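You operate a simulated robot arm through the tools that you are given. There is no shell and no other tool. Be economical: measure what you need, move in short steps, check, and stop when the job is done.

You run a simulated two-armed robot. Do the job below in one go: nothing can be reset, and whatever is moved stays where it is left.

TASK
Pick up the blue tally with one hand, pass it to the other hand and put it on the low shelf of the entry stand. Set down upright: blue tally.

It is judged by the outcome, as a careful person would: the job done as asked, and still so three seconds after it is handed in. It fails if anything else is knocked over, pushed out of place, dropped, spilled or broken.

THE ROBOT
Two 6-joint arms with two-finger parallel grippers on one trunk, on a base that drives. Base frame: it is fixed to the floor where the robot stands at the start and does not move with it; the origin is under the middle of the robot, x ahead of it, y to its left, z up. Readings come in m, degrees, newtons and seconds.
The left shoulder is at the start at [0.08, 0.215, 1.584], the right one opposite. With the tool pointing down near the work surface each hand reaches from about 0.1 to 0.72 m from the robot's upright axis, wherever it stands, measured 20 degrees to its own side. Places, roughly: low shelf of the entry stand [0.6, 0, 0.4]. Payload 3.43 kg a hand.
Tool frame (each hand has its own): the origin (TCP) lies between the finger pads and is the grasp point; the fingertips stand 0.03 m ahead of it; z points along the fingers, y is the line along which they close. The gripper opens to 0.094 m. The fingers are 0.028 m wide and 0.01 m thick; the gripper's body (0.05 by 0.096 m) begins 0.055 m behind the TCP.
Orientation is that of the tool frame in the base frame, as a unit quaternion [w, x, y, z]. With the fingers straight down and closing along the base's y, the tool's x points along the base's -x, its y along +y and its z along -z.

THE INTERFACE
- The arms move only by the tool apply_moves. It takes "left_motion", "right_motion" or both (then of equal length, played together; a hand with none holds still); each is a list of rows, each a list of 7 numbers: the shift along the tool's x, y, z in units of 500 mm (1.0 is 500 mm), then the turn, a rotation vector about the tool's x, y, z in units of 180 degrees (1.0 is 180 degrees), then the closure in counts, from 0 (fully open) to 255 (shut). In form: [[tx, ty, tz, wx, wy, wz, gripper], ...]. A call has 1 to 8 rows; each row is the pose to reach, as a shift and turn from the pose commanded when the call began, along the tool's axes at that moment. A call with a number of a shift or a turn outside -1 to 1 is refused whole. Each row takes 0.2 s and may step no farther than 0.05 m and 8.6 degrees from the row before; otherwise, or with a gripper value out of range, the whole call is refused. Where a pose cannot be reached the arm comes as near as it can. A force on the tool above 40 N (or 10 N above the force at the start of the call, whichever is more), or a blocked arm, ends the call early, and 0.2 s more pass. Each finger travels about 0.072 m/s and halts on what it meets, pressing with about 36 N; the grip force reading is that of the motor and also rises with nothing between the fingers. The clock runs only during rows and for 0.2 s after the last one: add rows that repeat a pose to give the fingers time. The reply holds the time, the measured pose of the TCP, the force on the tool along the base axes, the opening and the grip force, in the units named above and with some noise, with the torque about the TCP (base axes, N m) and any sound that the robot's microphone picked up, and new pictures: "show" is both (left out), scene, wrist or none (wrist: the cameras of the hands that moved).
- Cameras (640 x 400 px; columns grow to the right, rows downward): "scene" is now at [0.0856, -0.0124, 1.7346]; the picture's right is [-0.28, -0.96, 0.00], its down [-0.85, 0.25, -0.46] and it looks along [0.44, -0.13, -0.89] (base axes); focal length 291 px, centre (320, 200). "left" rides on the left gripper at [0.076, -0.014, -0.103] in its tool frame; the picture's right is [0.18, 0.98, 0.00], its down [-0.75, 0.14, -0.64] and it looks along [-0.63, 0.12, 0.77] (tool axes); focal length 243 px, centre (320, 200). "right" rides on the right gripper at [0.076, 0.014, -0.103] in its tool frame; the picture's right is [-0.18, 0.98, 0.00], its down [-0.75, -0.14, -0.64] and it looks along [-0.63, -0.12, 0.77] (tool axes); focal length 243 px, centre (320, 200). There is no depth. A picture from a camera that has moved, and an enlarged one, comes with that camera's place and axes in the base frame and with its lens. The place of the scene camera against the robot may be out by one fixed shift of up to 0.018 m in any direction.
- lift_body(by): slides the trunk up (or, below 0, down) by that many m; the arms and the scene camera ride with it, the base frame stays. It gives what a move gives, with no picture.
- drive_base(legs): drives the robot by 1 to 6 legs, each [ahead, left, turn to the left] in m, m and degrees, along the robot's own axes; the way and the turn of a leg run together, so that a leg with both is an arc; at most 1.5 m and 180 degrees a leg. The arms and the cameras ride along, it lands a little off, and it stops where it bumps. It gives what a move gives, and a new picture of the scene camera.
- aim_head(pan, tilt): turns the head with the scene camera to pan (to the left, within 86 degrees either way) and tilt (down, from -29 to 69), counted from straight ahead of the robot. It gives what a move gives, and a new picture of the scene camera.
- zoom(camera, box): a new picture of the part [left, top, right, bottom] of that camera's present view, enlarged. The clock stands still meanwhile.
- job_done(): hands the job in; it is judged then, once.

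Work in short steps. Places have to be worked out from the pictures, the camera data and where the tool is seen: move nearer, look again, correct. Check each grasp and each placing, and mend what went wrong. You have 120 turns and 260 pictures in all, those below and enlarged ones among them. Open the grippers and draw the arms clear of the work before you hand the job in, unless the task says otherwise; then end with one line.

The tools are called after ">>>" as a command line: name --argument value ..., lists and objects as JSON in quotes. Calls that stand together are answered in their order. apply_moves: Moves the arms, as the interface text tells. Its arguments: {"type":"object","properties":{"left_motion":{"type":"array","items":{"type":"array","items":{"type":"number"}}},"right_motion":{"type":"array","items":{"type":"array","items":{"type":"number"}}},"show":{"type":"string","enum":["both","scene","wrist","none"]}},"required":[]} The other tools are called the same way: lift_body (by) slides the trunk up or down; drive_base (legs) drives the base; aim_head (pan, tilt) turns the head that bears the scene camera; zoom (camera, box) takes an enlarged picture of a part of a camera's view; job_done () hands the job in.

At the start:

```text
clock: 0.0
left_ee_pos: [0.5585, -0.0179, 1.0963]
left_orientation: [0.001, 0.0, 1.0, -0.001]
left_contact_force: [-0.1, -0.2, -0.1]
left_ft_torque: [-0.03, 0.01, 0.04]
left_width: 0.0938
left_finger_force: 0.0
right_ee_pos: [0.4061, -0.3996, 1.0004]
right_orientation: [0.001, 0.001, 1.0, 0.0]
right_contact_force: [-0.1, 0.1, -0.9]
right_ft_torque: [0.0, 0.0, 0.0]
right_width: 0.094
right_finger_force: 0.0
trunk travel left (down, up): [-0.814, 0.026]
robot x, y, heading: [0.0021, 0.0033, -0.3]
head pan, tilt: [-16.3, 62.5]
```

scene: 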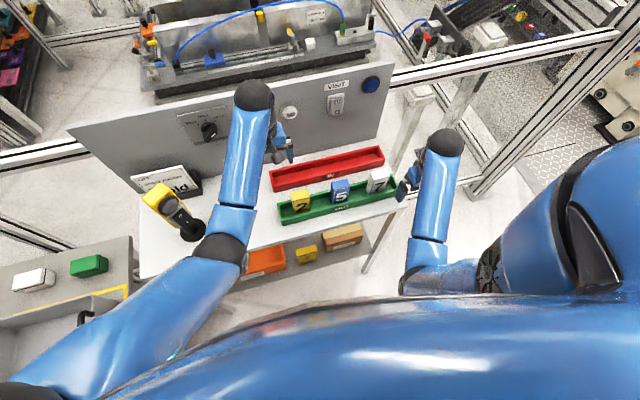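
right: 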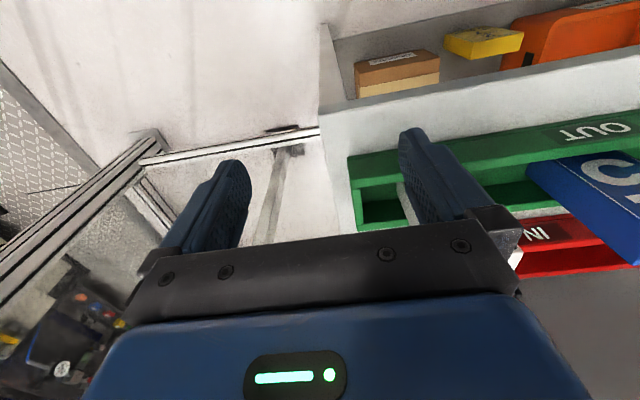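
left: 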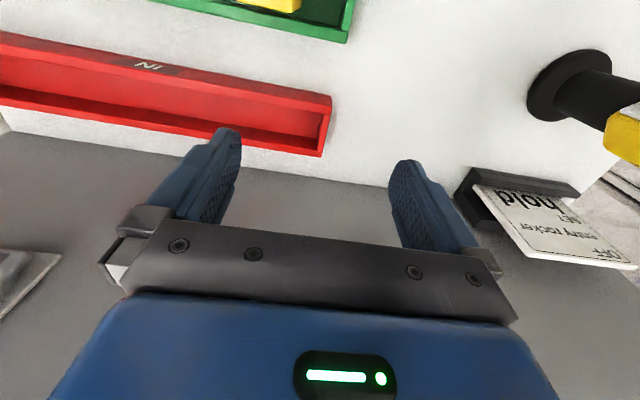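

The blue tally (marked 5) seems to stand in the green OUT tray between a yellow and a white one. I zoom for detail.

>>> zoom --camera "scene" --box '[230, 130, 430, 290]'

>>> zoom --camera "right" --box '[320, 0, 640, 300]'

```text
2.50 times, centred on (330, 210) of scene
camera zoom: at [0.0856, -0.0124, 1.7346], right [-0.28, -0.96, 0.0], down [-0.85, 0.25, -0.46], along [0.44, -0.13, -0.89], focal length 728 px, centre (295, 175)
```

zoom: 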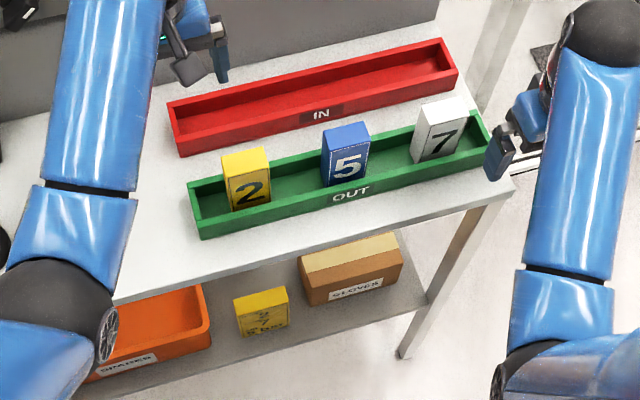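

```text
1.33 times, centred on (480, 150) of right
camera zoom: at [0.3297, -0.3879, 1.1029], right [0.19, 0.98, 0.0], down [0.75, -0.14, 0.64], along [0.63, -0.12, -0.77], focal length 324 px, centre (107, 267)
```

zoom: 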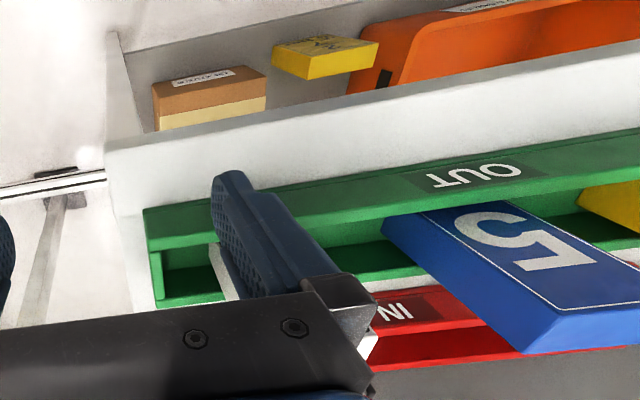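

The blue tally stands upright in the OUT tray; triangulating both views its top front corner is near (0.47, -0.22, 1.00). I raise the right hand and move it above and slightly behind the tally, while the left hand shifts out of the way.

>>> apply_moves --right_motion '[[0, 0, -0.1, 0, 0, 0, 0], [0, 0, -0.2, 0, 0, 0, 0], [0, 0.08, -0.26, 0, 0, 0, 0], [-0.02, 0.17, -0.26, 0, 0, 0, 0], [-0.04, 0.26, -0.26, 0, 0, 0, 0], [-0.06, 0.34, -0.26, 0, 0, 0, 0], [-0.08, 0.42, -0.26, 0, 0, 0, 0]]' --left_motion '[[0, 0, -0.05, 0, 0, 0, 0], [0, 0.08, -0.1, 0, 0, 0, 0], [0, 0.16, -0.1, 0, 0, 0, 0], [0, 0.24, -0.1, 0, 0, 0, 0], [0, 0.3, -0.1, 0, 0, 0, 0], [0, 0.3, -0.1, 0, 0, 0, 0], [0, 0.3, -0.1, 0, 0, 0, 0]]'

```text
clock: 1.6
left_ee_pos: [0.5972, 0.1253, 1.0902]
left_orientation: [0.002, 0.0, 1.0, -0.001]
left_contact_force: [-0.6, 0.0, 0.0]
left_ft_torque: [-0.01, 0.0, -0.01]
left_width: 0.0939
left_finger_force: 0.1
left hand out of reach, approached as far as the arm can: row 1, 2, 3, 4, 5, 6, 7
right_ee_pos: [0.4634, -0.2, 1.0259]
right_orientation: [0.004, 0.001, 1.0, 0.0]
right_contact_force: [-0.3, -0.4, 0.6]
right_ft_torque: [-0.01, -0.03, 0.01]
right_width: 0.0938
right_finger_force: 0.0
right hand out of reach, approached as far as the arm can: row 1, 2, 3, 4, 5, 6, 7
trunk travel left (down, up): [-0.814, 0.026]
robot x, y, heading: [0.0022, 0.005, -0.0]
head pan, tilt: [-16.3, 62.5]
camera scene: at [0.0866, -0.0115, 1.7345], right [-0.28, -0.96, 0.0], down [-0.85, 0.25, -0.46], along [0.44, -0.13, -0.89], focal length 291 px, centre (320, 200)
camera right: at [0.3859, -0.1874, 1.1281], right [0.19, 0.98, 0.0], down [0.75, -0.14, 0.65], along [0.64, -0.12, -0.76], focal length 243 px, centre (320, 200)
camera left: at [0.5183, 0.111, 1.191], right [-0.18, 0.98, 0.0], down [0.75, 0.14, 0.64], along [0.63, 0.12, -0.77], focal length 243 px, centre (320, 200)
```

scene: 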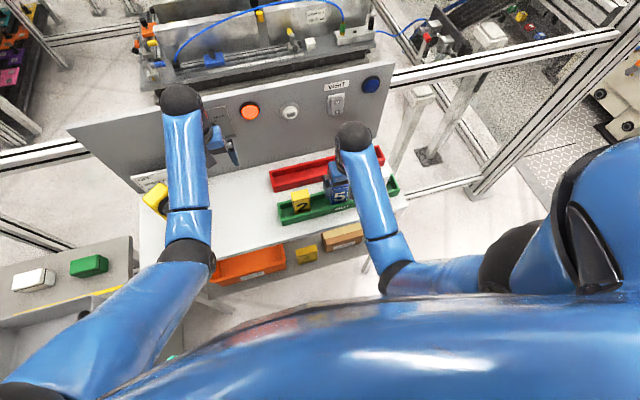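
right: 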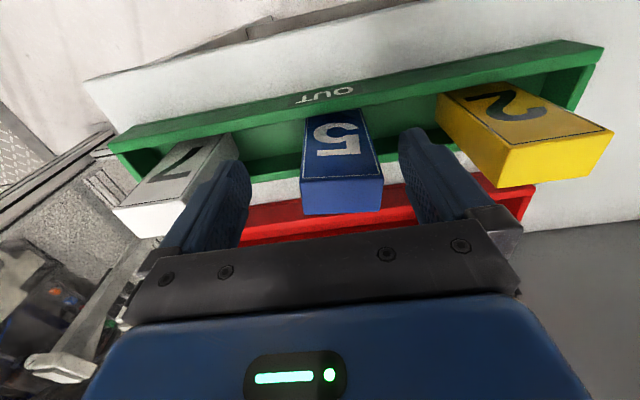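
left: 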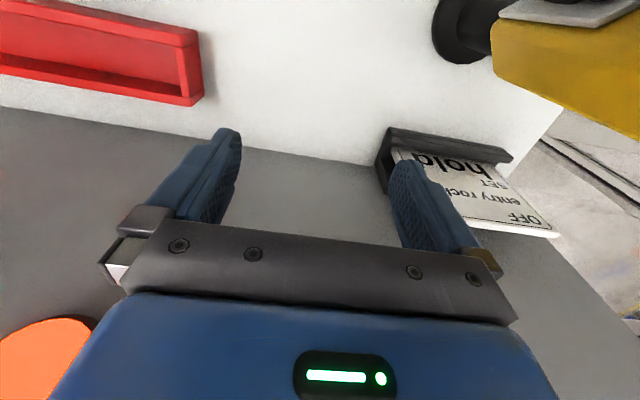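

Reach limits the tool-down height here, but the right hand straddles the tally roughly: I judge its centre at (0.491, -0.192), top z≈1.00, width 0.052, thickness 0.027. I centre over it first with a tiny move to see what the commanded pose was.

>>> apply_moves --right_motion '[[-0.056, 0.014, 0, 0, 0, 0, 0], [-0.056, 0.014, 0, 0, 0, 0, 0]]' --show "wrist"

```text
clock: 2.2
left_ee_pos: [0.5965, 0.1247, 1.0885]
left_orientation: [0.002, 0.0, 1.0, -0.001]
left_contact_force: [-0.4, 0.8, -1.0]
left_ft_torque: [-0.04, 0.01, 0.01]
left_width: 0.094
left_finger_force: 0.3
right_ee_pos: [0.4916, -0.1922, 1.0251]
right_orientation: [0.0, 0.001, 1.0, 0.0]
right_contact_force: [0.9, -0.4, 0.6]
right_ft_torque: [-0.01, 0.0, -0.02]
right_width: 0.0941
right_finger_force: 0.0
trunk travel left (down, up): [-0.814, 0.026]
robot x, y, heading: [0.0001, 0.0006, -0.3]
head pan, tilt: [-16.3, 62.5]
camera right: at [0.4153, -0.1806, 1.1277], right [0.19, 0.98, 0.0], down [0.75, -0.14, 0.64], along [0.63, -0.12, -0.77], focal length 243 px, centre (320, 200)
```

right: 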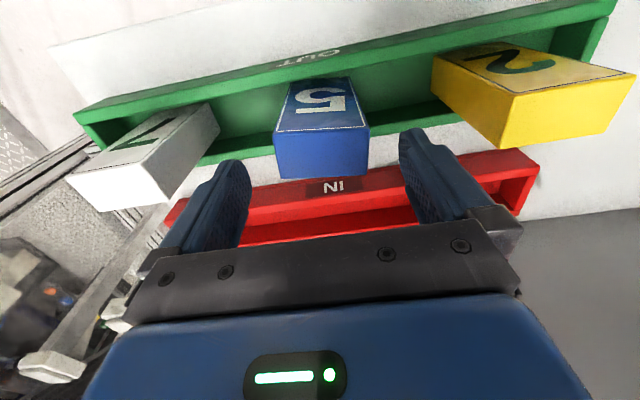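

The commanded pose resets to the real one, good. The tally looks slightly turned about the vertical; I zoom to measure its edges and top height.

>>> zoom --camera "right" --box '[220, 60, 420, 200]'

```text
2.86 times, centred on (320, 130) of right
camera zoom: at [0.4153, -0.1806, 1.1277], right [0.19, 0.98, 0.0], down [0.75, -0.14, 0.64], along [0.63, -0.12, -0.77], focal length 693 px, centre (320, 400)
```

zoom: 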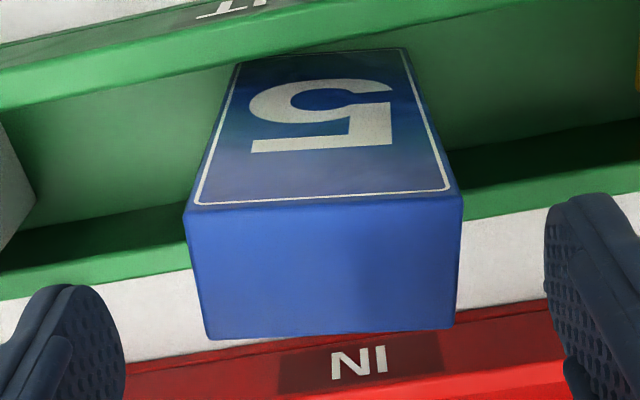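

Tally is yawed about 7.6° clockwise, centre about (0.481, -0.192), top ≈1.01, about 0.05 x 0.028 x 0.10. I align the yaw, back up 1 cm and go down 3 cm with open fingers.

>>> apply_moves --right_motion '[[0.02, 0.0, 0, 0, 0, 0.042, 0], [0.02, 0.0, 0.03, 0, 0, 0.042, 0], [0.02, 0.0, 0.06, 0, 0, 0.042, 0], [0.02, 0.0, 0.06, 0, 0, 0.042, 0]]' --show "wrist"

```text
clock: 3.2
left_ee_pos: [0.5967, 0.1247, 1.0902]
left_orientation: [0.002, 0.0, 1.0, 0.0]
left_contact_force: [0.5, 0.1, -0.1]
left_ft_torque: [-0.03, 0.01, -0.01]
left_width: 0.0941
left_finger_force: 0.1
right_ee_pos: [0.481, -0.1906, 0.995]
right_orientation: [0.001, 0.067, 0.998, 0.0]
right_contact_force: [0.6, 0.4, -0.5]
right_ft_torque: [0.03, -0.01, 0.02]
right_width: 0.0939
right_finger_force: 0.2
trunk travel left (down, up): [-0.814, 0.026]
robot x, y, heading: [-0.0016, -0.001, 0.2]
head pan, tilt: [-16.3, 62.5]
camera right: at [0.4073, -0.1688, 1.097], right [0.31, 0.95, 0.0], down [0.73, -0.24, 0.64], along [0.61, -0.2, -0.77], focal length 243 px, centre (320, 200)
```

right: 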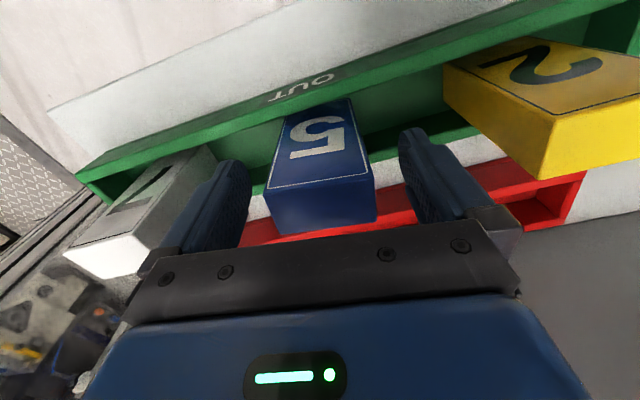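

The hand is centred on the tally; TCP sits ~12 mm below its top. I rise 8 mm to leave room for the other hand, then close.

>>> apply_moves --right_motion '[[0, 0, -0.016, 0, 0, 0, 0], [0, 0, -0.016, 0, 0, 0, 255], [0, 0, -0.016, 0, 0, 0, 255], [0, 0, -0.016, 0, 0, 0, 255], [0, 0, -0.016, 0, 0, 0, 255]]' --show "wrist"

>>> lift_body --by 0.024

>>> zoom --camera "right" --box '[0, 0, 640, 400]'

```text
clock: 4.4
left_ee_pos: [0.5967, 0.1244, 1.0896]
left_orientation: [0.003, 0.0, 1.0, -0.001]
left_contact_force: [0.1, -0.2, -0.4]
left_ft_torque: [-0.03, 0.03, -0.01]
left_width: 0.094
left_finger_force: 0.1
right_ee_pos: [0.4812, -0.1901, 1.0022]
right_orientation: [0.001, 0.067, 0.998, 0.0]
right_contact_force: [0.0, -0.8, 0.9]
right_ft_torque: [0.01, -0.06, 0.0]
right_width: 0.0537
right_finger_force: 36.1
trunk travel left (down, up): [-0.814, 0.026]
robot x, y, heading: [0.0002, 0.0011, -0.2]
head pan, tilt: [-16.3, 62.5]
camera right: at [0.4076, -0.1681, 1.105], right [0.31, 0.95, 0.0], down [0.73, -0.24, 0.64], along [0.61, -0.2, -0.77], focal length 243 px, centre (320, 200)
```

right: 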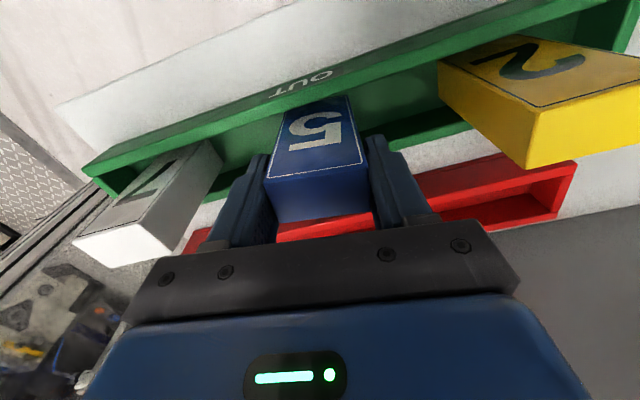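

```text
clock: 5.1
left_ee_pos: [0.5954, 0.1254, 1.1132]
left_orientation: [0.002, 0.0, 1.0, -0.001]
left_contact_force: [1.1, 0.0, 0.2]
left_ft_torque: [0.0, 0.0, 0.0]
left_width: 0.0939
left_finger_force: 0.1
right_ee_pos: [0.4815, -0.1905, 1.0257]
right_orientation: [0.001, 0.067, 0.998, 0.0]
right_contact_force: [0.4, -0.2, 0.3]
right_ft_torque: [0.0, -0.01, 0.0]
right_width: 0.0536
right_finger_force: 35.7
trunk travel left (down, up): [-0.838, 0.002]
robot x, y, heading: [-0.004, -0.0019, 0.2]
head pan, tilt: [-16.3, 62.5]
```

```text
1.00 times, centred on (320, 200) of right (not enlarged: the box is as wide or as high as the picture)
camera zoom: at [0.4072, -0.1682, 1.1289], right [0.31, 0.95, 0.0], down [0.73, -0.24, 0.64], along [0.61, -0.2, -0.77], focal length 243 px, centre (320, 200)
```

zoom: 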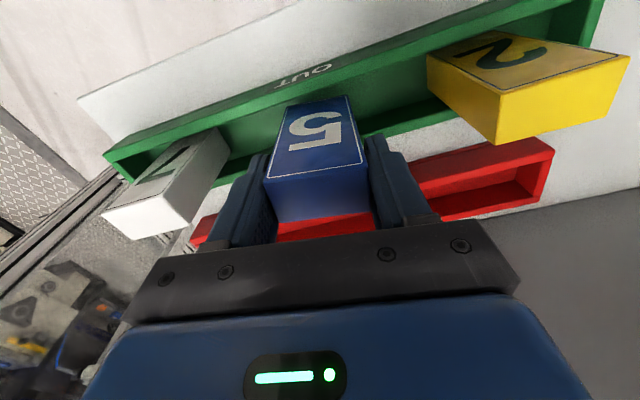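

Held firmly (width 0.0537, follows the trunk). I lift straight up as far as the arm can.

>>> apply_moves --right_motion '[[0, 0, -0.03, 0, 0, 0, 255], [0, 0, -0.06, 0, 0, 0, 255], [0, 0, -0.09, 0, 0, 0, 255]]' --show "both"

```text
clock: 5.9
left_ee_pos: [0.5969, 0.1255, 1.114]
left_orientation: [0.002, 0.0, 1.0, -0.001]
left_contact_force: [-0.1, -0.3, -0.6]
left_ft_torque: [0.03, 0.01, 0.0]
left_width: 0.0941
left_finger_force: 0.2
right_ee_pos: [0.4865, -0.1904, 1.0551]
right_orientation: [0.001, 0.067, 0.998, 0.0]
right_contact_force: [-0.1, -0.2, -0.3]
right_ft_torque: [0.02, 0.05, -0.01]
right_width: 0.0535
right_finger_force: 35.6
right hand out of reach, approached as far as the arm can: row 2, 3
trunk travel left (down, up): [-0.838, 0.002]
robot x, y, heading: [0.0022, 0.0006, -0.3]
head pan, tilt: [-16.3, 62.5]
camera scene: at [0.0865, -0.0124, 1.7585], right [-0.28, -0.96, 0.0], down [-0.85, 0.25, -0.46], along [0.44, -0.13, -0.89], focal length 291 px, centre (320, 200)
camera right: at [0.4126, -0.168, 1.1574], right [0.31, 0.95, 0.0], down [0.73, -0.24, 0.64], along [0.61, -0.2, -0.76], focal length 243 px, centre (320, 200)
```

scene: 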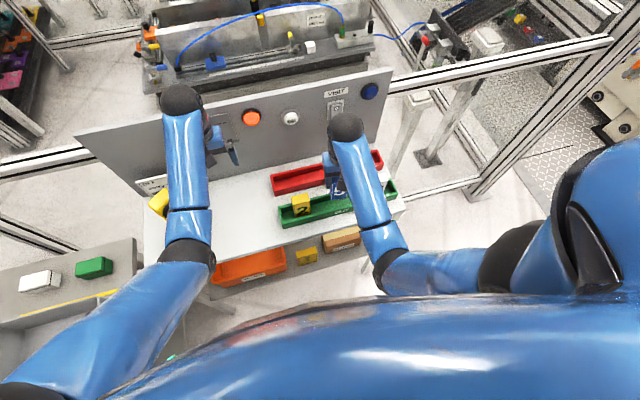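
right: 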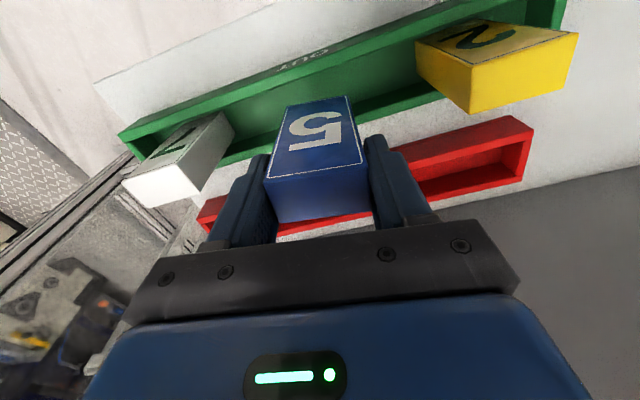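

The tally's bottom is now ~0.945, clear of the tray walls. I back the robot off 0.35 m straight so the handover takes place in free space before the table.

>>> drive_base --legs '[[-0.35, 0, 0]]'

```text
clock: 8.2
left_ee_pos: [0.2491, 0.1232, 1.1126]
left_orientation: [0.0, 0.001, 1.0, -0.001]
left_contact_force: [0.2, -1.0, -1.1]
left_ft_torque: [0.02, -0.03, 0.01]
left_width: 0.0941
left_finger_force: 0.1
right_ee_pos: [0.1375, -0.1914, 1.054]
right_orientation: [0.0, 0.068, 0.998, 0.0]
right_contact_force: [0.1, 0.6, -1.3]
right_ft_torque: [0.01, 0.0, -0.02]
right_width: 0.0538
right_finger_force: 36.2
trunk travel left (down, up): [-0.838, 0.002]
robot x, y, heading: [-0.3501, -0.0009, -0.0]
head pan, tilt: [-16.3, 62.5]
camera scene: at [-0.2597, -0.012, 1.7582], right [-0.28, -0.96, 0.0], down [-0.85, 0.25, -0.46], along [0.44, -0.13, -0.89], focal length 291 px, centre (320, 200)
```

scene: 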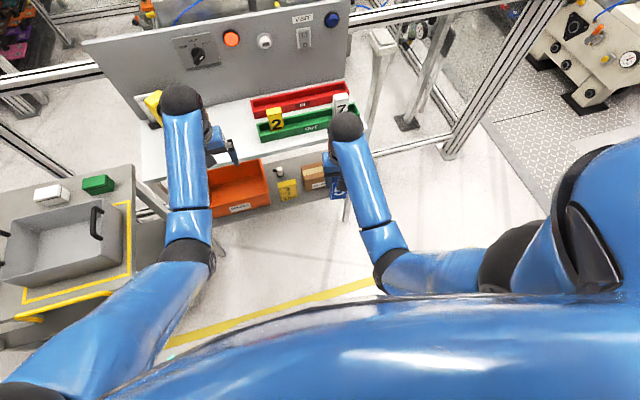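

Both other tallies still stand. I now pitch the left hand up by 60° (so it points forward, 30° below horizontal) while drawing it back to its left-side waiting spot.

>>> apply_moves --left_motion '[[0.045, 0, 0.02, 0, -0.0417, 0, 0], [0.09, 0, 0.04, 0, -0.0833, 0, 0], [0.135, 0, 0.06, 0, -0.125, 0, 0], [0.18, 0, 0.08, 0, -0.1667, 0, 0], [0.225, 0, 0.1, 0, -0.2083, 0, 0], [0.27, 0, 0.12, 0, -0.25, 0, 0], [0.315, 0, 0.14, 0, -0.2917, 0, 0], [0.36, 0, 0.16, 0, -0.3333, 0, 0]]' --show "both"

```text
clock: 10.0
left_ee_pos: [0.0663, 0.1239, 1.0342]
left_orientation: [0.502, 0.002, 0.865, -0.003]
left_contact_force: [0.3, -1.1, 0.3]
left_ft_torque: [-0.03, 0.0, -0.02]
left_width: 0.0939
left_finger_force: 0.0
right_ee_pos: [0.1341, -0.1912, 1.0551]
right_orientation: [0.002, 0.069, 0.998, 0.0]
right_contact_force: [0.1, 0.1, -0.1]
right_ft_torque: [0.0, -0.03, 0.02]
right_width: 0.0536
right_finger_force: 36.0
trunk travel left (down, up): [-0.838, 0.002]
robot x, y, heading: [-0.3464, 0.0019, -0.3]
head pan, tilt: [-16.3, 62.5]
camera scene: at [-0.2659, -0.011, 1.7587], right [-0.28, -0.96, 0.0], down [-0.85, 0.25, -0.46], along [0.44, -0.13, -0.89], focal length 291 px, centre (320, 200)
camera left: at [-0.0623, 0.1101, 1.0178], right [-0.09, 0.98, -0.16], down [-0.18, 0.14, 0.97], along [0.98, 0.11, 0.17], focal length 243 px, centre (320, 200)
```

scene: 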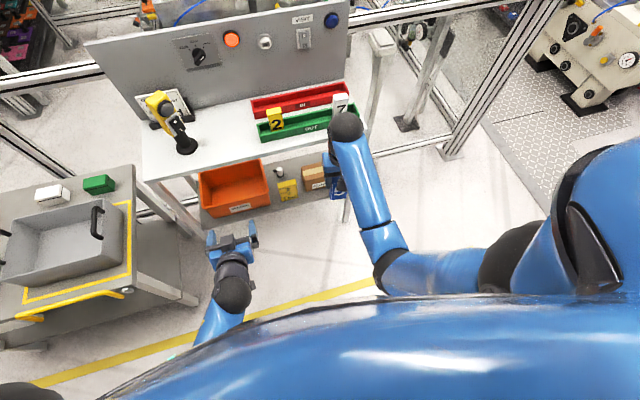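
left: 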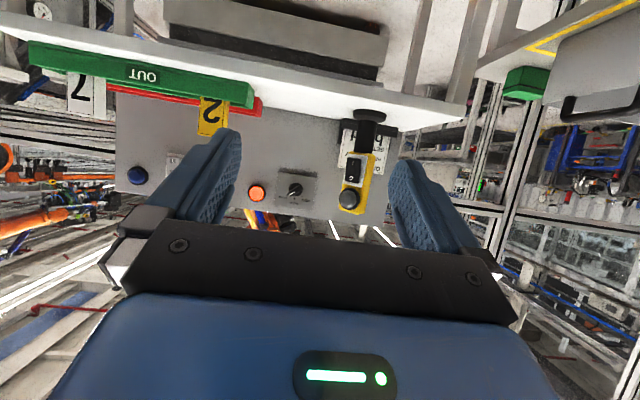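

The left hand is posed and aligned. Next I bring the right hand with the tally to about (0.185, -0.07) and square its yaw.

>>> apply_moves --right_motion '[[-0.017, 0.063, 0, 0, 0, -0.0105, 255], [-0.034, 0.126, 0, 0, 0, -0.021, 255], [-0.051, 0.189, 0, 0, 0, -0.0315, 255], [-0.068, 0.251, 0, 0, 0, -0.042, 255], [-0.068, 0.251, 0, 0, 0, -0.042, 255]]' --show "scene"

>>> zoom --camera "left" --box '[0, 0, 640, 400]'

```text
clock: 11.2
left_ee_pos: [0.0674, 0.1237, 1.0332]
left_orientation: [0.501, 0.002, 0.865, -0.002]
left_contact_force: [0.6, -0.1, -0.1]
left_ft_torque: [0.0, 0.0, -0.05]
left_width: 0.094
left_finger_force: 0.1
right_ee_pos: [0.186, -0.0714, 1.0561]
right_orientation: [0.001, 0.003, 1.0, 0.0]
right_contact_force: [0.3, 0.2, -0.9]
right_ft_torque: [0.0, 0.0, 0.01]
right_width: 0.0538
right_finger_force: 35.7
trunk travel left (down, up): [-0.838, 0.002]
robot x, y, heading: [-0.3493, -0.0002, -0.2]
head pan, tilt: [-16.3, 62.5]
camera scene: at [-0.2642, -0.0118, 1.7586], right [-0.28, -0.96, 0.0], down [-0.85, 0.25, -0.46], along [0.44, -0.13, -0.89], focal length 291 px, centre (320, 200)
```

scene: 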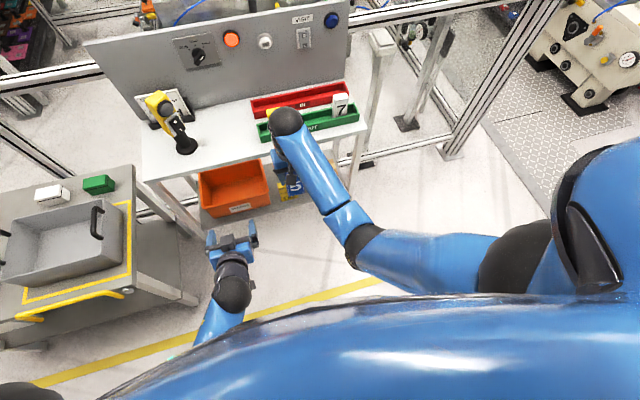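

```text
1.00 times, centred on (320, 200) of left (not enlarged: the box is as wide or as high as the picture)
camera zoom: at [-0.0609, 0.1097, 1.0176], right [-0.09, 0.98, -0.16], down [-0.18, 0.14, 0.97], along [0.98, 0.11, 0.17], focal length 243 px, centre (320, 200)
```

zoom: 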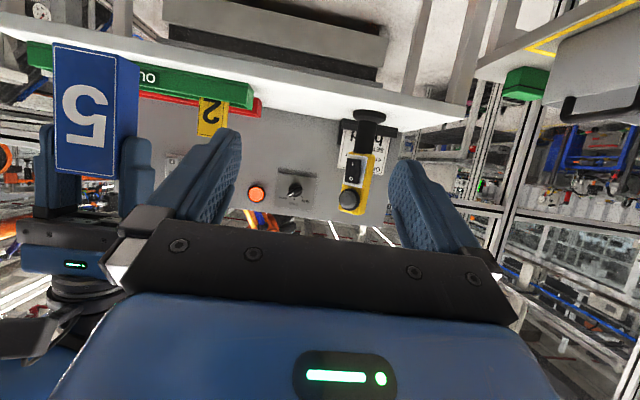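

The left camera sees the tally square and held by its top third. I bring the left hand level behind it: y −0.073, z 0.994, still short in x.

>>> apply_moves --left_motion '[[0.0136, -0.078, 0.0077, 0, 0, 0, 0], [0.0272, -0.156, 0.0154, 0, 0, 0, 0], [0.0408, -0.234, 0.0231, 0, 0, 0, 0], [0.0544, -0.312, 0.0308, 0, 0, 0, 0], [0.0678, -0.392, 0.0386, 0, 0, 0, 0], [0.0678, -0.392, 0.0386, 0, 0, 0, 0]]' --show "both"

```text
clock: 12.6
left_ee_pos: [0.0672, -0.0723, 0.995]
left_orientation: [0.502, 0.002, 0.865, -0.002]
left_contact_force: [0.3, -0.5, 1.4]
left_ft_torque: [-0.02, 0.0, 0.0]
left_width: 0.094
left_finger_force: 0.0
right_ee_pos: [0.1852, -0.0707, 1.0558]
right_orientation: [0.002, 0.003, 1.0, 0.0]
right_contact_force: [0.6, 0.5, -1.2]
right_ft_torque: [0.02, 0.02, 0.03]
right_width: 0.0538
right_finger_force: 36.0
trunk travel left (down, up): [-0.838, 0.002]
robot x, y, heading: [-0.349, -0.0021, -0.0]
head pan, tilt: [-16.3, 62.5]
camera scene: at [-0.2643, -0.0119, 1.7586], right [-0.28, -0.96, 0.0], down [-0.85, 0.25, -0.46], along [0.44, -0.13, -0.89], focal length 291 px, centre (320, 200)
camera left: at [-0.0615, -0.0872, 0.9796], right [-0.09, 0.98, -0.16], down [-0.18, 0.14, 0.97], along [0.98, 0.11, 0.17], focal length 243 px, centre (320, 200)
```

scene: 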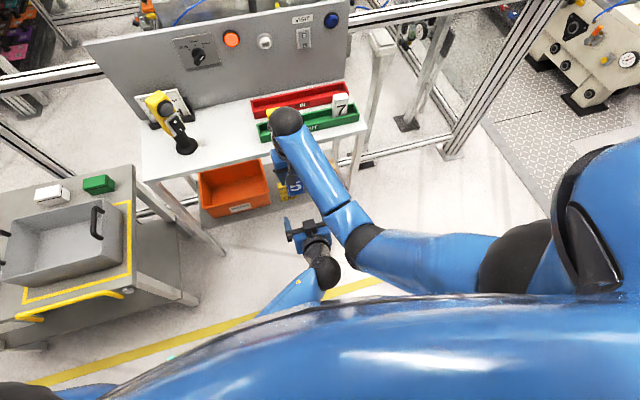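
left: 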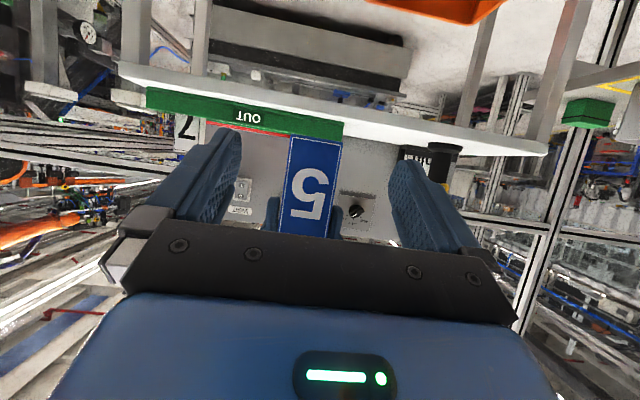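

Tally sits centred between the left fingers in view. I zoom to locate its bottom edge and the right fingertips before going in.

>>> zoom --camera "left" --box '[220, 110, 420, 250]'

```text
2.86 times, centred on (320, 180) of left
camera zoom: at [-0.0615, -0.0872, 0.9796], right [-0.09, 0.98, -0.16], down [-0.18, 0.14, 0.97], along [0.98, 0.11, 0.17], focal length 693 px, centre (320, 257)
```

zoom: 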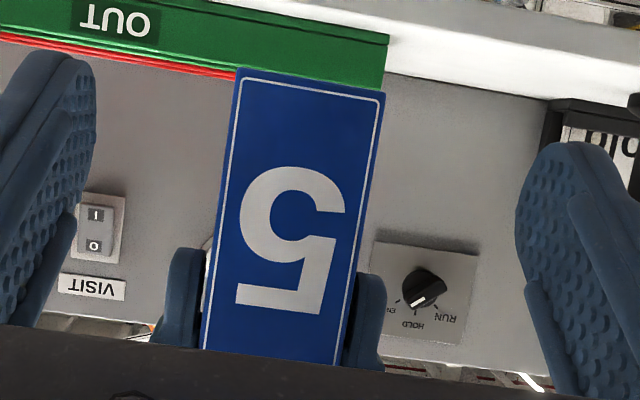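

Right fingertips are ~0.066 m above the tally's bottom (bottom ≈0.96), so the left fingers at z 0.994 fit between. I advance 0.12 m straight ahead.

>>> apply_moves --left_motion '[[-0.024, 0, 0.042, 0, 0, 0, 0], [-0.048, 0, 0.084, 0, 0, 0, 0], [-0.072, 0, 0.126, 0, 0, 0, 0], [-0.096, 0, 0.168, 0, 0, 0, 0], [-0.121, 0, 0.2096, 0, 0, 0, 0], [-0.121, 0, 0.2096, 0, 0, 0, 0]]' --show "wrist"

>>> zoom --camera "scene" --box '[220, 100, 380, 240]'

```text
clock: 14.0
left_ee_pos: [0.1884, -0.0719, 0.9948]
left_orientation: [0.502, 0.002, 0.865, -0.002]
left_contact_force: [-0.6, 0.0, -0.2]
left_ft_torque: [0.03, -0.04, -0.01]
left_width: 0.0938
left_finger_force: 0.0
right_ee_pos: [0.1868, -0.0705, 1.0569]
right_orientation: [0.002, 0.004, 1.0, 0.0]
right_contact_force: [0.5, 0.7, -0.3]
right_ft_torque: [-0.01, 0.01, 0.01]
right_width: 0.0543
right_finger_force: 35.3
trunk travel left (down, up): [-0.838, 0.002]
robot x, y, heading: [-0.3515, 0.004, -0.1]
head pan, tilt: [-16.3, 62.5]
camera left: at [0.0592, -0.0871, 0.9783], right [-0.09, 0.98, -0.16], down [-0.18, 0.14, 0.97], along [0.98, 0.11, 0.17], focal length 243 px, centre (320, 200)
```

left: 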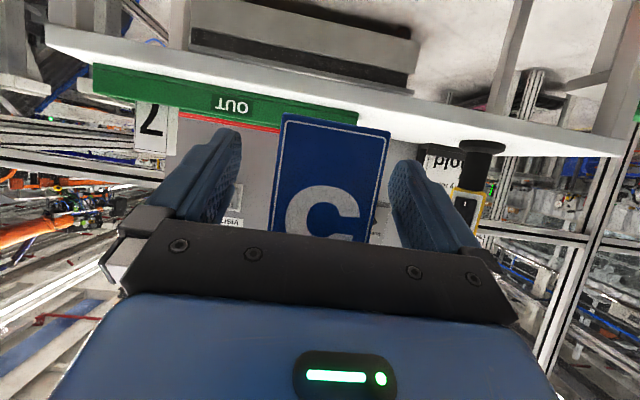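

```text
2.86 times, centred on (300, 170) of scene
camera zoom: at [-0.2643, -0.0118, 1.7586], right [-0.28, -0.96, 0.0], down [-0.85, 0.25, -0.46], along [0.44, -0.13, -0.89], focal length 832 px, centre (377, 286)
```

zoom: 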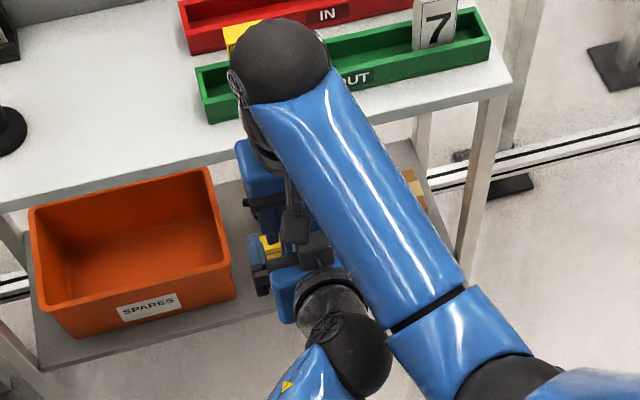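

Geometry says the tally is centred (y ≈ -0.0725) between the left fingers. I close the left gripper.

>>> apply_moves --left_motion '[[0, 0, 0, 0, 0, 0, 255], [0, 0, 0, 0, 0, 0, 255], [0, 0, 0, 0, 0, 0, 255], [0, 0, 0, 0, 0, 0, 255]]' --show "wrist"

```text
clock: 15.0
left_ee_pos: [0.1887, -0.0726, 0.9935]
left_orientation: [0.501, 0.001, 0.865, -0.001]
left_contact_force: [0.1, 10.4, 0.2]
left_ft_torque: [-0.4, 0.0, -0.13]
left_width: 0.0538
left_finger_force: 36.3
right_ee_pos: [0.1862, -0.0724, 1.0549]
right_orientation: [0.001, 0.003, 1.0, -0.001]
right_contact_force: [-0.9, -12.4, -1.1]
right_ft_torque: [-0.29, -0.01, 0.12]
right_width: 0.0539
right_finger_force: 35.6
trunk travel left (down, up): [-0.838, 0.002]
robot x, y, heading: [-0.3517, 0.0052, -0.2]
head pan, tilt: [-16.3, 62.5]
camera left: at [0.0591, -0.0867, 0.978], right [-0.09, 0.98, -0.16], down [-0.18, 0.14, 0.97], along [0.98, 0.12, 0.17], focal length 243 px, centre (320, 200)
```

left: 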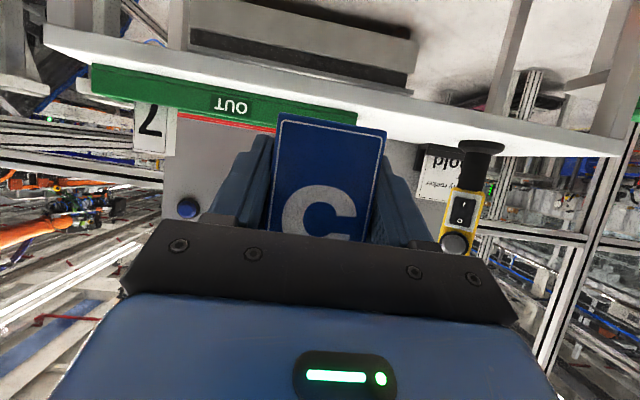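

Both hands hold it (0.054 wide). I open the right hand in place.

>>> apply_moves --right_motion '[[0, 0, 0, 0, 0, 0, 128], [0, 0, 0, 0, 0, 0, 0], [0, 0, 0, 0, 0, 0, 0], [0, 0, 0, 0, 0, 0, 0]]' --show "both"

```text
clock: 16.0
left_ee_pos: [0.1871, -0.0741, 0.9943]
left_orientation: [0.502, 0.003, 0.865, -0.002]
left_contact_force: [-0.1, -0.7, 0.0]
left_ft_torque: [0.0, -0.01, -0.02]
left_width: 0.0539
left_finger_force: 35.8
right_ee_pos: [0.1872, -0.0711, 1.0565]
right_orientation: [0.002, 0.003, 1.0, 0.0]
right_contact_force: [0.2, 0.5, 0.0]
right_ft_torque: [0.0, 0.01, 0.01]
right_width: 0.0939
right_finger_force: 0.1
trunk travel left (down, up): [-0.838, 0.002]
robot x, y, heading: [-0.3507, -0.0009, -0.1]
head pan, tilt: [-16.3, 62.5]
camera scene: at [-0.2641, -0.012, 1.7586], right [-0.28, -0.96, 0.0], down [-0.85, 0.25, -0.46], along [0.44, -0.13, -0.89], focal length 291 px, centre (320, 200)
camera right: at [0.1099, -0.0587, 1.1587], right [0.19, 0.98, 0.0], down [0.75, -0.15, 0.65], along [0.63, -0.12, -0.76], focal length 243 px, centre (320, 200)
```

scene: 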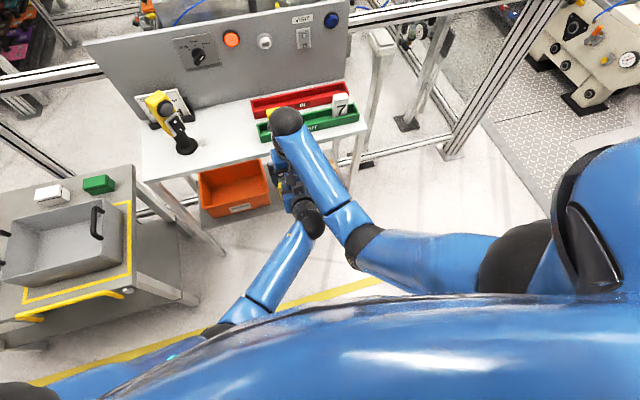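
right: 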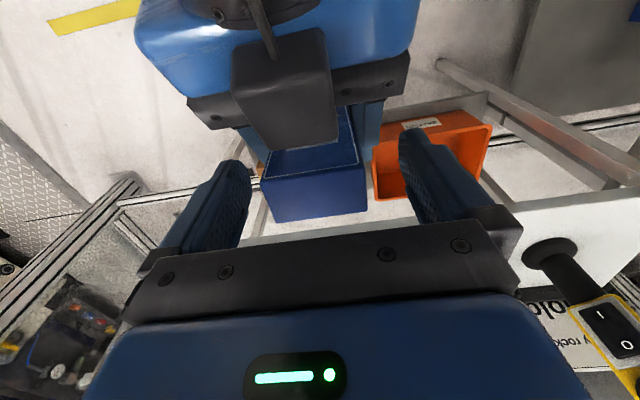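

The left hand alone holds it now (no residual force). I slide the right hand straight ahead, its open fingers clearing the tally's sides, then off to the right.

>>> apply_moves --right_motion '[[-0.05, 0, 0, 0, 0, 0, 0], [-0.1, 0, 0, 0, 0, 0, 0], [-0.16, 0, 0, 0, 0, 0, 0], [-0.22, 0, 0, 0, 0, 0, 0], [-0.22, -0.08, 0, 0, 0, 0, 0], [-0.22, -0.17, 0, 0, 0, 0, 0], [-0.2, -0.26, 0, 0, 0, 0, 0], [-0.18, -0.35, 0, 0, 0, 0, 0]]' --show "both"

>>> zoom --camera "left" --box '[0, 0, 640, 400]'

```text
clock: 17.8
left_ee_pos: [0.1881, -0.0714, 0.9938]
left_orientation: [0.502, 0.001, 0.865, 0.0]
left_contact_force: [-0.2, -0.5, -0.5]
left_ft_torque: [0.0, -0.02, 0.01]
left_width: 0.0536
left_finger_force: 36.0
right_ee_pos: [0.2759, -0.2504, 1.0588]
right_orientation: [0.002, 0.002, 1.0, 0.001]
right_contact_force: [0.5, -0.6, -0.1]
right_ft_torque: [0.0, 0.04, -0.03]
right_width: 0.0938
right_finger_force: 0.0
trunk travel left (down, up): [-0.838, 0.002]
robot x, y, heading: [-0.3499, -0.0017, -0.2]
head pan, tilt: [-16.3, 62.5]
camera scene: at [-0.2644, -0.0136, 1.7586], right [-0.28, -0.96, 0.0], down [-0.85, 0.25, -0.46], along [0.44, -0.13, -0.89], focal length 291 px, centre (320, 200)
camera right: at [0.1994, -0.2381, 1.1595], right [0.19, 0.98, 0.0], down [0.75, -0.15, 0.64], along [0.63, -0.12, -0.76], focal length 243 px, centre (320, 200)
```

scene: 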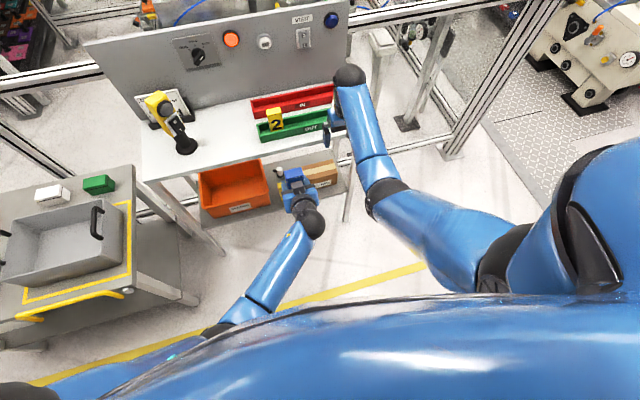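
right: 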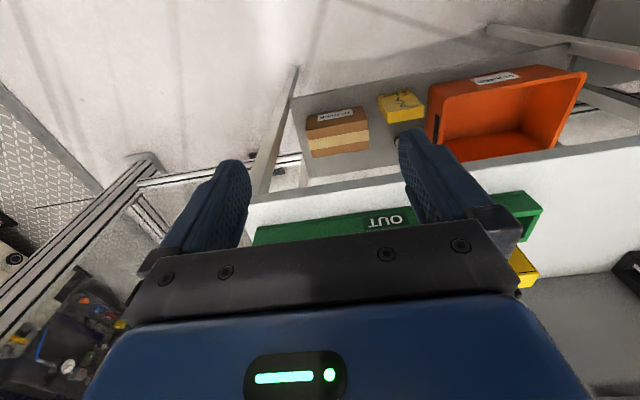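

```text
1.00 times, centred on (320, 200) of left (not enlarged: the box is as wide or as high as the picture)
camera zoom: at [0.0589, -0.0879, 0.9783], right [-0.09, 0.98, -0.16], down [-0.18, 0.14, 0.97], along [0.98, 0.11, 0.17], focal length 243 px, centre (320, 200)
```

zoom: 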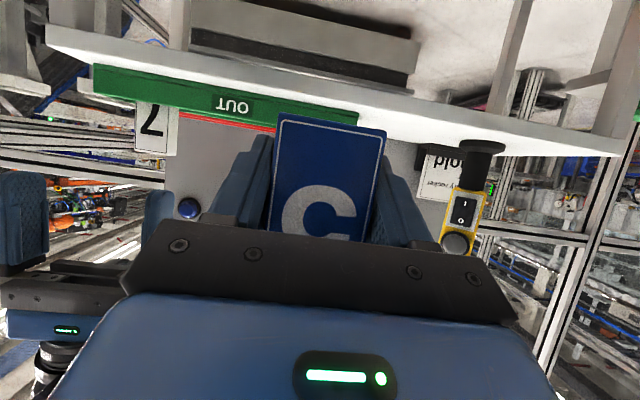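

Handover succeeded; the tally stands straight in the left hand. I tuck the right hand back to its side, and zoom on the shelf for a free spot.

>>> zoom --camera "right" --box '[230, 60, 640, 220]'

>>> zoom --camera "scene" --box '[180, 130, 380, 260]'

>>> apply_moves --right_motion '[[0.08, -0.03, 0.01, 0, 0, 0, 0], [0.16, -0.06, 0.02, 0, 0, 0, 0], [0.24, -0.09, 0.03, 0, 0, 0, 0], [0.32, -0.12, 0.04, 0, 0, 0, 0], [0.4, -0.15, 0.05, 0, 0, 0, 0], [0.48, -0.18, 0.06, 0, 0, 0, 0], [0.56, -0.2, 0.07, 0, 0, 0, 0], [0.64, -0.2, 0.08, 0, 0, 0, 0]]' --show "scene"

```text
1.56 times, centred on (435, 140) of right
camera zoom: at [0.1994, -0.2381, 1.1595], right [0.19, 0.98, 0.0], down [0.75, -0.15, 0.64], along [0.63, -0.12, -0.76], focal length 379 px, centre (140, 294)
```

zoom: 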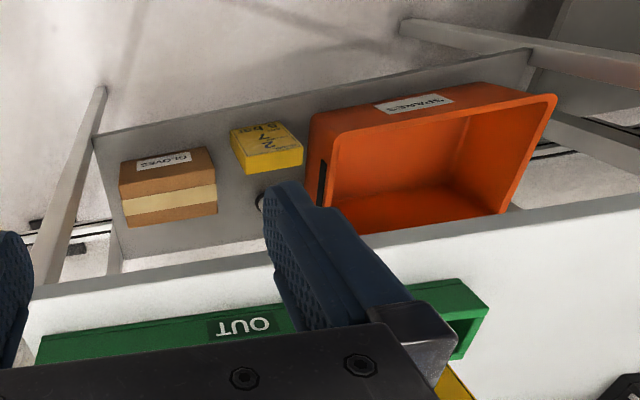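

```text
3.08 times, centred on (280, 195) of scene
camera zoom: at [-0.2644, -0.0136, 1.7586], right [-0.28, -0.96, 0.0], down [-0.85, 0.25, -0.46], along [0.44, -0.13, -0.89], focal length 896 px, centre (443, 215)
```

zoom: 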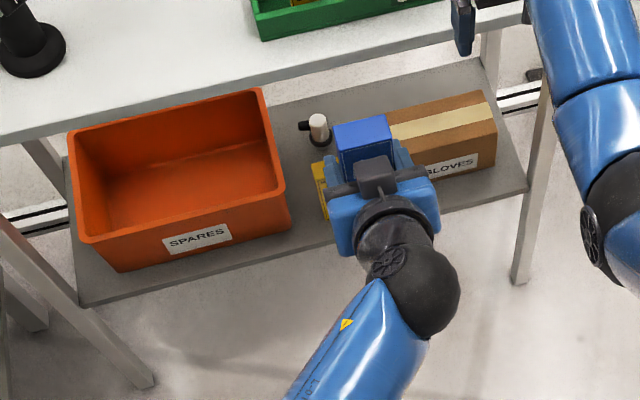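

```text
clock: 19.6
left_ee_pos: [0.1873, -0.0713, 0.9944]
left_orientation: [0.502, 0.001, 0.865, -0.002]
left_contact_force: [-0.2, -0.1, -0.3]
left_ft_torque: [-0.01, -0.03, -0.01]
left_width: 0.0538
left_finger_force: 36.1
right_ee_pos: [-0.0445, -0.3449, 1.0141]
right_orientation: [0.002, 0.002, 1.0, 0.0]
right_contact_force: [0.1, 0.2, 1.2]
right_ft_torque: [0.0, -0.02, -0.01]
right_width: 0.094
right_finger_force: 0.0
trunk travel left (down, up): [-0.838, 0.002]
robot x, y, heading: [-0.3492, 0.0015, 0.2]
head pan, tilt: [-16.3, 62.5]
camera scene: at [-0.2664, -0.0111, 1.7587], right [-0.28, -0.96, 0.0], down [-0.85, 0.25, -0.46], along [0.44, -0.13, -0.89], focal length 291 px, centre (320, 200)
```

scene: 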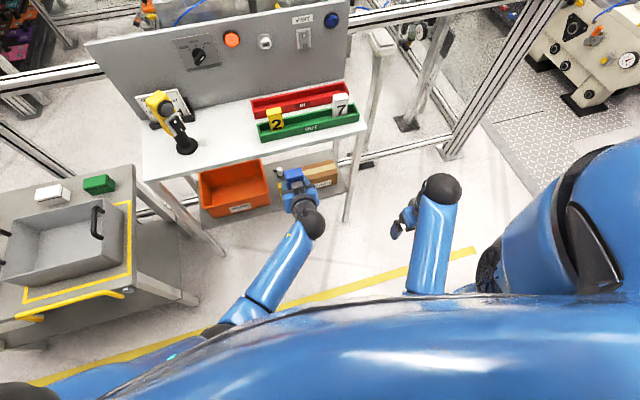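

The free strip is in front of the GLOVES box: shelf edge x≈0.42, box front x≈0.48, y -0.33…-0.15. I lower the trunk by 0.45 m in the open space before the table, then look.

>>> lift_body --by -0.45

>>> zoom --camera "left" --box '[0, 0, 640, 400]'

>>> aim_head --pan -10 --tilt 50

```text
refused: -0.45 is not a number from -0.4 to 0.4
```

```text
1.00 times, centred on (320, 200) of left (not enlarged: the box is as wide or as high as the picture)
camera zoom: at [0.0578, -0.0867, 0.9789], right [-0.09, 0.98, -0.16], down [-0.18, 0.14, 0.97], along [0.98, 0.11, 0.17], focal length 243 px, centre (320, 200)
```

zoom: 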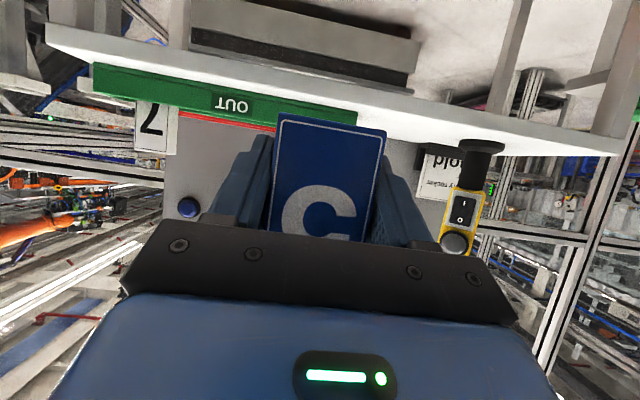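

```text
clock: 20.3
left_ee_pos: [0.1868, -0.0729, 0.9944]
left_orientation: [0.501, 0.001, 0.866, -0.002]
left_contact_force: [0.4, -0.2, 0.4]
left_ft_torque: [0.01, -0.01, -0.04]
left_width: 0.0536
left_finger_force: 35.5
right_ee_pos: [-0.0429, -0.3461, 1.0126]
right_orientation: [0.001, 0.003, 1.0, 0.0]
right_contact_force: [0.3, -0.2, -0.3]
right_ft_torque: [0.02, -0.02, 0.01]
right_width: 0.094
right_finger_force: 0.1
trunk travel left (down, up): [-0.838, 0.002]
robot x, y, heading: [-0.3496, -0.0021, -0.0]
head pan, tilt: [-10.0, 50.0]
camera scene: at [-0.2505, -0.0073, 1.774], right [-0.18, -0.98, 0.0], down [-0.75, 0.14, -0.64], along [0.63, -0.11, -0.77], focal length 291 px, centre (320, 200)
```

scene: 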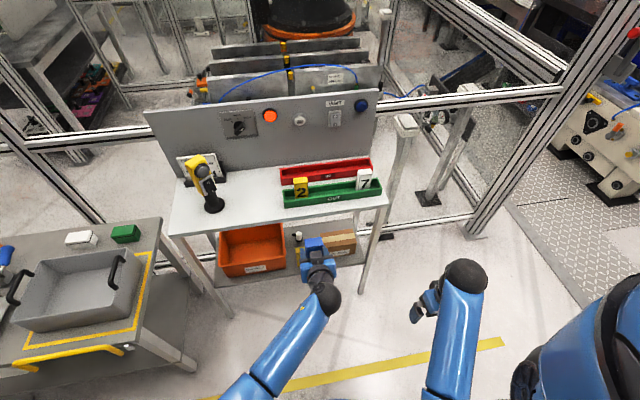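

Lift limit is 0.4 m per call; I lower 0.4 m, and meanwhile the view of the shelf improves. Table front at x≈0.40 leaves the hands clear.

>>> lift_body --by -0.4

>>> aim_head --pan -10 --tilt 45

>>> zoom --camera "left" --box '[0, 0, 640, 400]'

```text
clock: 24.1
left_ee_pos: [0.1876, -0.0734, 0.5936]
left_orientation: [0.501, 0.001, 0.865, -0.002]
left_contact_force: [-0.7, 1.0, 0.3]
left_ft_torque: [-0.01, -0.03, -0.01]
left_width: 0.0536
left_finger_force: 35.9
right_ee_pos: [-0.0423, -0.3449, 0.6136]
right_orientation: [0.002, 0.003, 1.0, -0.001]
right_contact_force: [-0.6, 0.2, 0.7]
right_ft_torque: [0.0, -0.01, 0.03]
right_width: 0.0939
right_finger_force: 0.0
trunk travel left (down, up): [-0.438, 0.402]
robot x, y, heading: [-0.3497, 0.003, -0.0]
head pan, tilt: [-10.0, 50.0]
```

```text
clock: 24.8
left_ee_pos: [0.1872, -0.0721, 0.5942]
left_orientation: [0.501, 0.001, 0.865, -0.001]
left_contact_force: [0.5, -0.2, 0.1]
left_ft_torque: [0.0, -0.02, 0.02]
left_width: 0.0538
left_finger_force: 36.1
right_ee_pos: [-0.043, -0.3448, 0.6132]
right_orientation: [0.001, 0.002, 1.0, 0.0]
right_contact_force: [-0.3, -0.4, -0.2]
right_ft_torque: [-0.01, -0.02, -0.01]
right_width: 0.0942
right_finger_force: 0.1
trunk travel left (down, up): [-0.438, 0.402]
robot x, y, heading: [-0.3499, -0.0015, 0.1]
head pan, tilt: [-10.0, 45.0]
camera scene: at [-0.2454, -0.0084, 1.3808], right [-0.18, -0.98, 0.0], down [-0.7, 0.13, -0.71], along [0.7, -0.13, -0.71], focal length 291 px, centre (320, 200)
```

scene: 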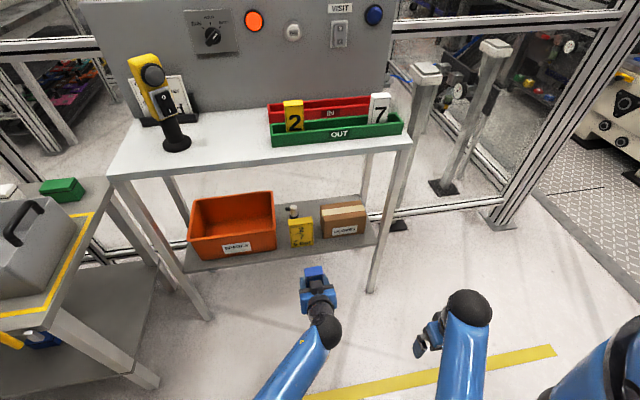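

```text
1.00 times, centred on (320, 200) of left (not enlarged: the box is as wide or as high as the picture)
camera zoom: at [0.0589, -0.0872, 0.5783], right [-0.09, 0.98, -0.16], down [-0.18, 0.14, 0.97], along [0.98, 0.11, 0.17], focal length 243 px, centre (320, 200)
```

zoom: 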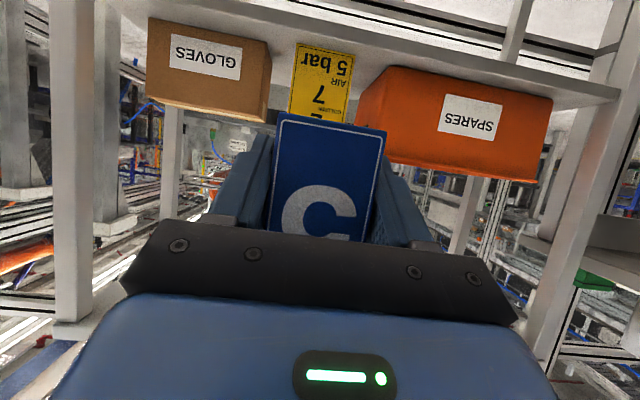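

Great views. I zoom into the shelf to measure it.

>>> zoom --camera "scene" --box '[260, 180, 400, 280]'

>>> zoom --camera "left" --box '[100, 0, 400, 140]'

```text
4.00 times, centred on (330, 230) of scene
camera zoom: at [-0.2454, -0.0084, 1.3808], right [-0.18, -0.98, 0.0], down [-0.7, 0.13, -0.71], along [0.7, -0.13, -0.71], focal length 1165 px, centre (280, 80)
```

zoom: 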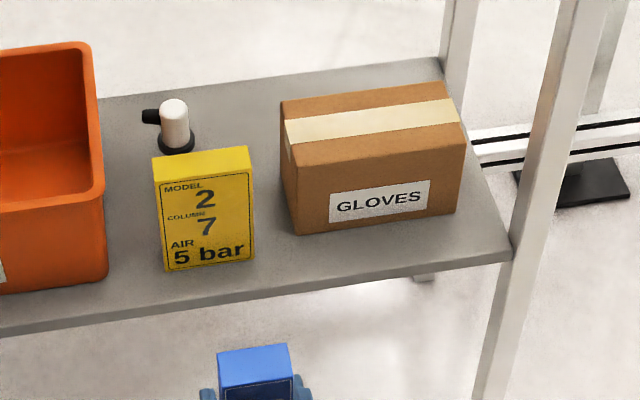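

```text
2.13 times, centred on (250, 70) of left
camera zoom: at [0.0589, -0.0872, 0.5783], right [-0.09, 0.98, -0.16], down [-0.18, 0.14, 0.97], along [0.98, 0.11, 0.17], focal length 518 px, centre (469, 477)
```

zoom: 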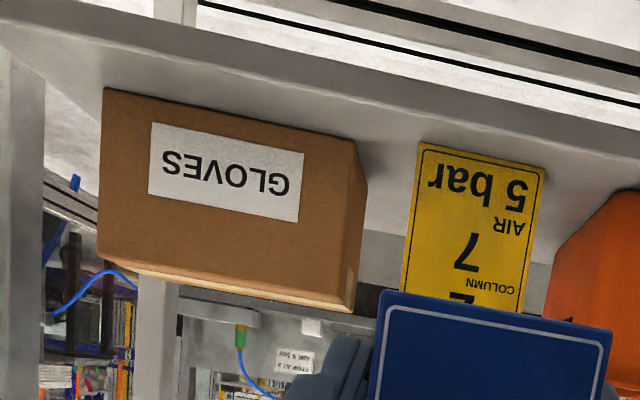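

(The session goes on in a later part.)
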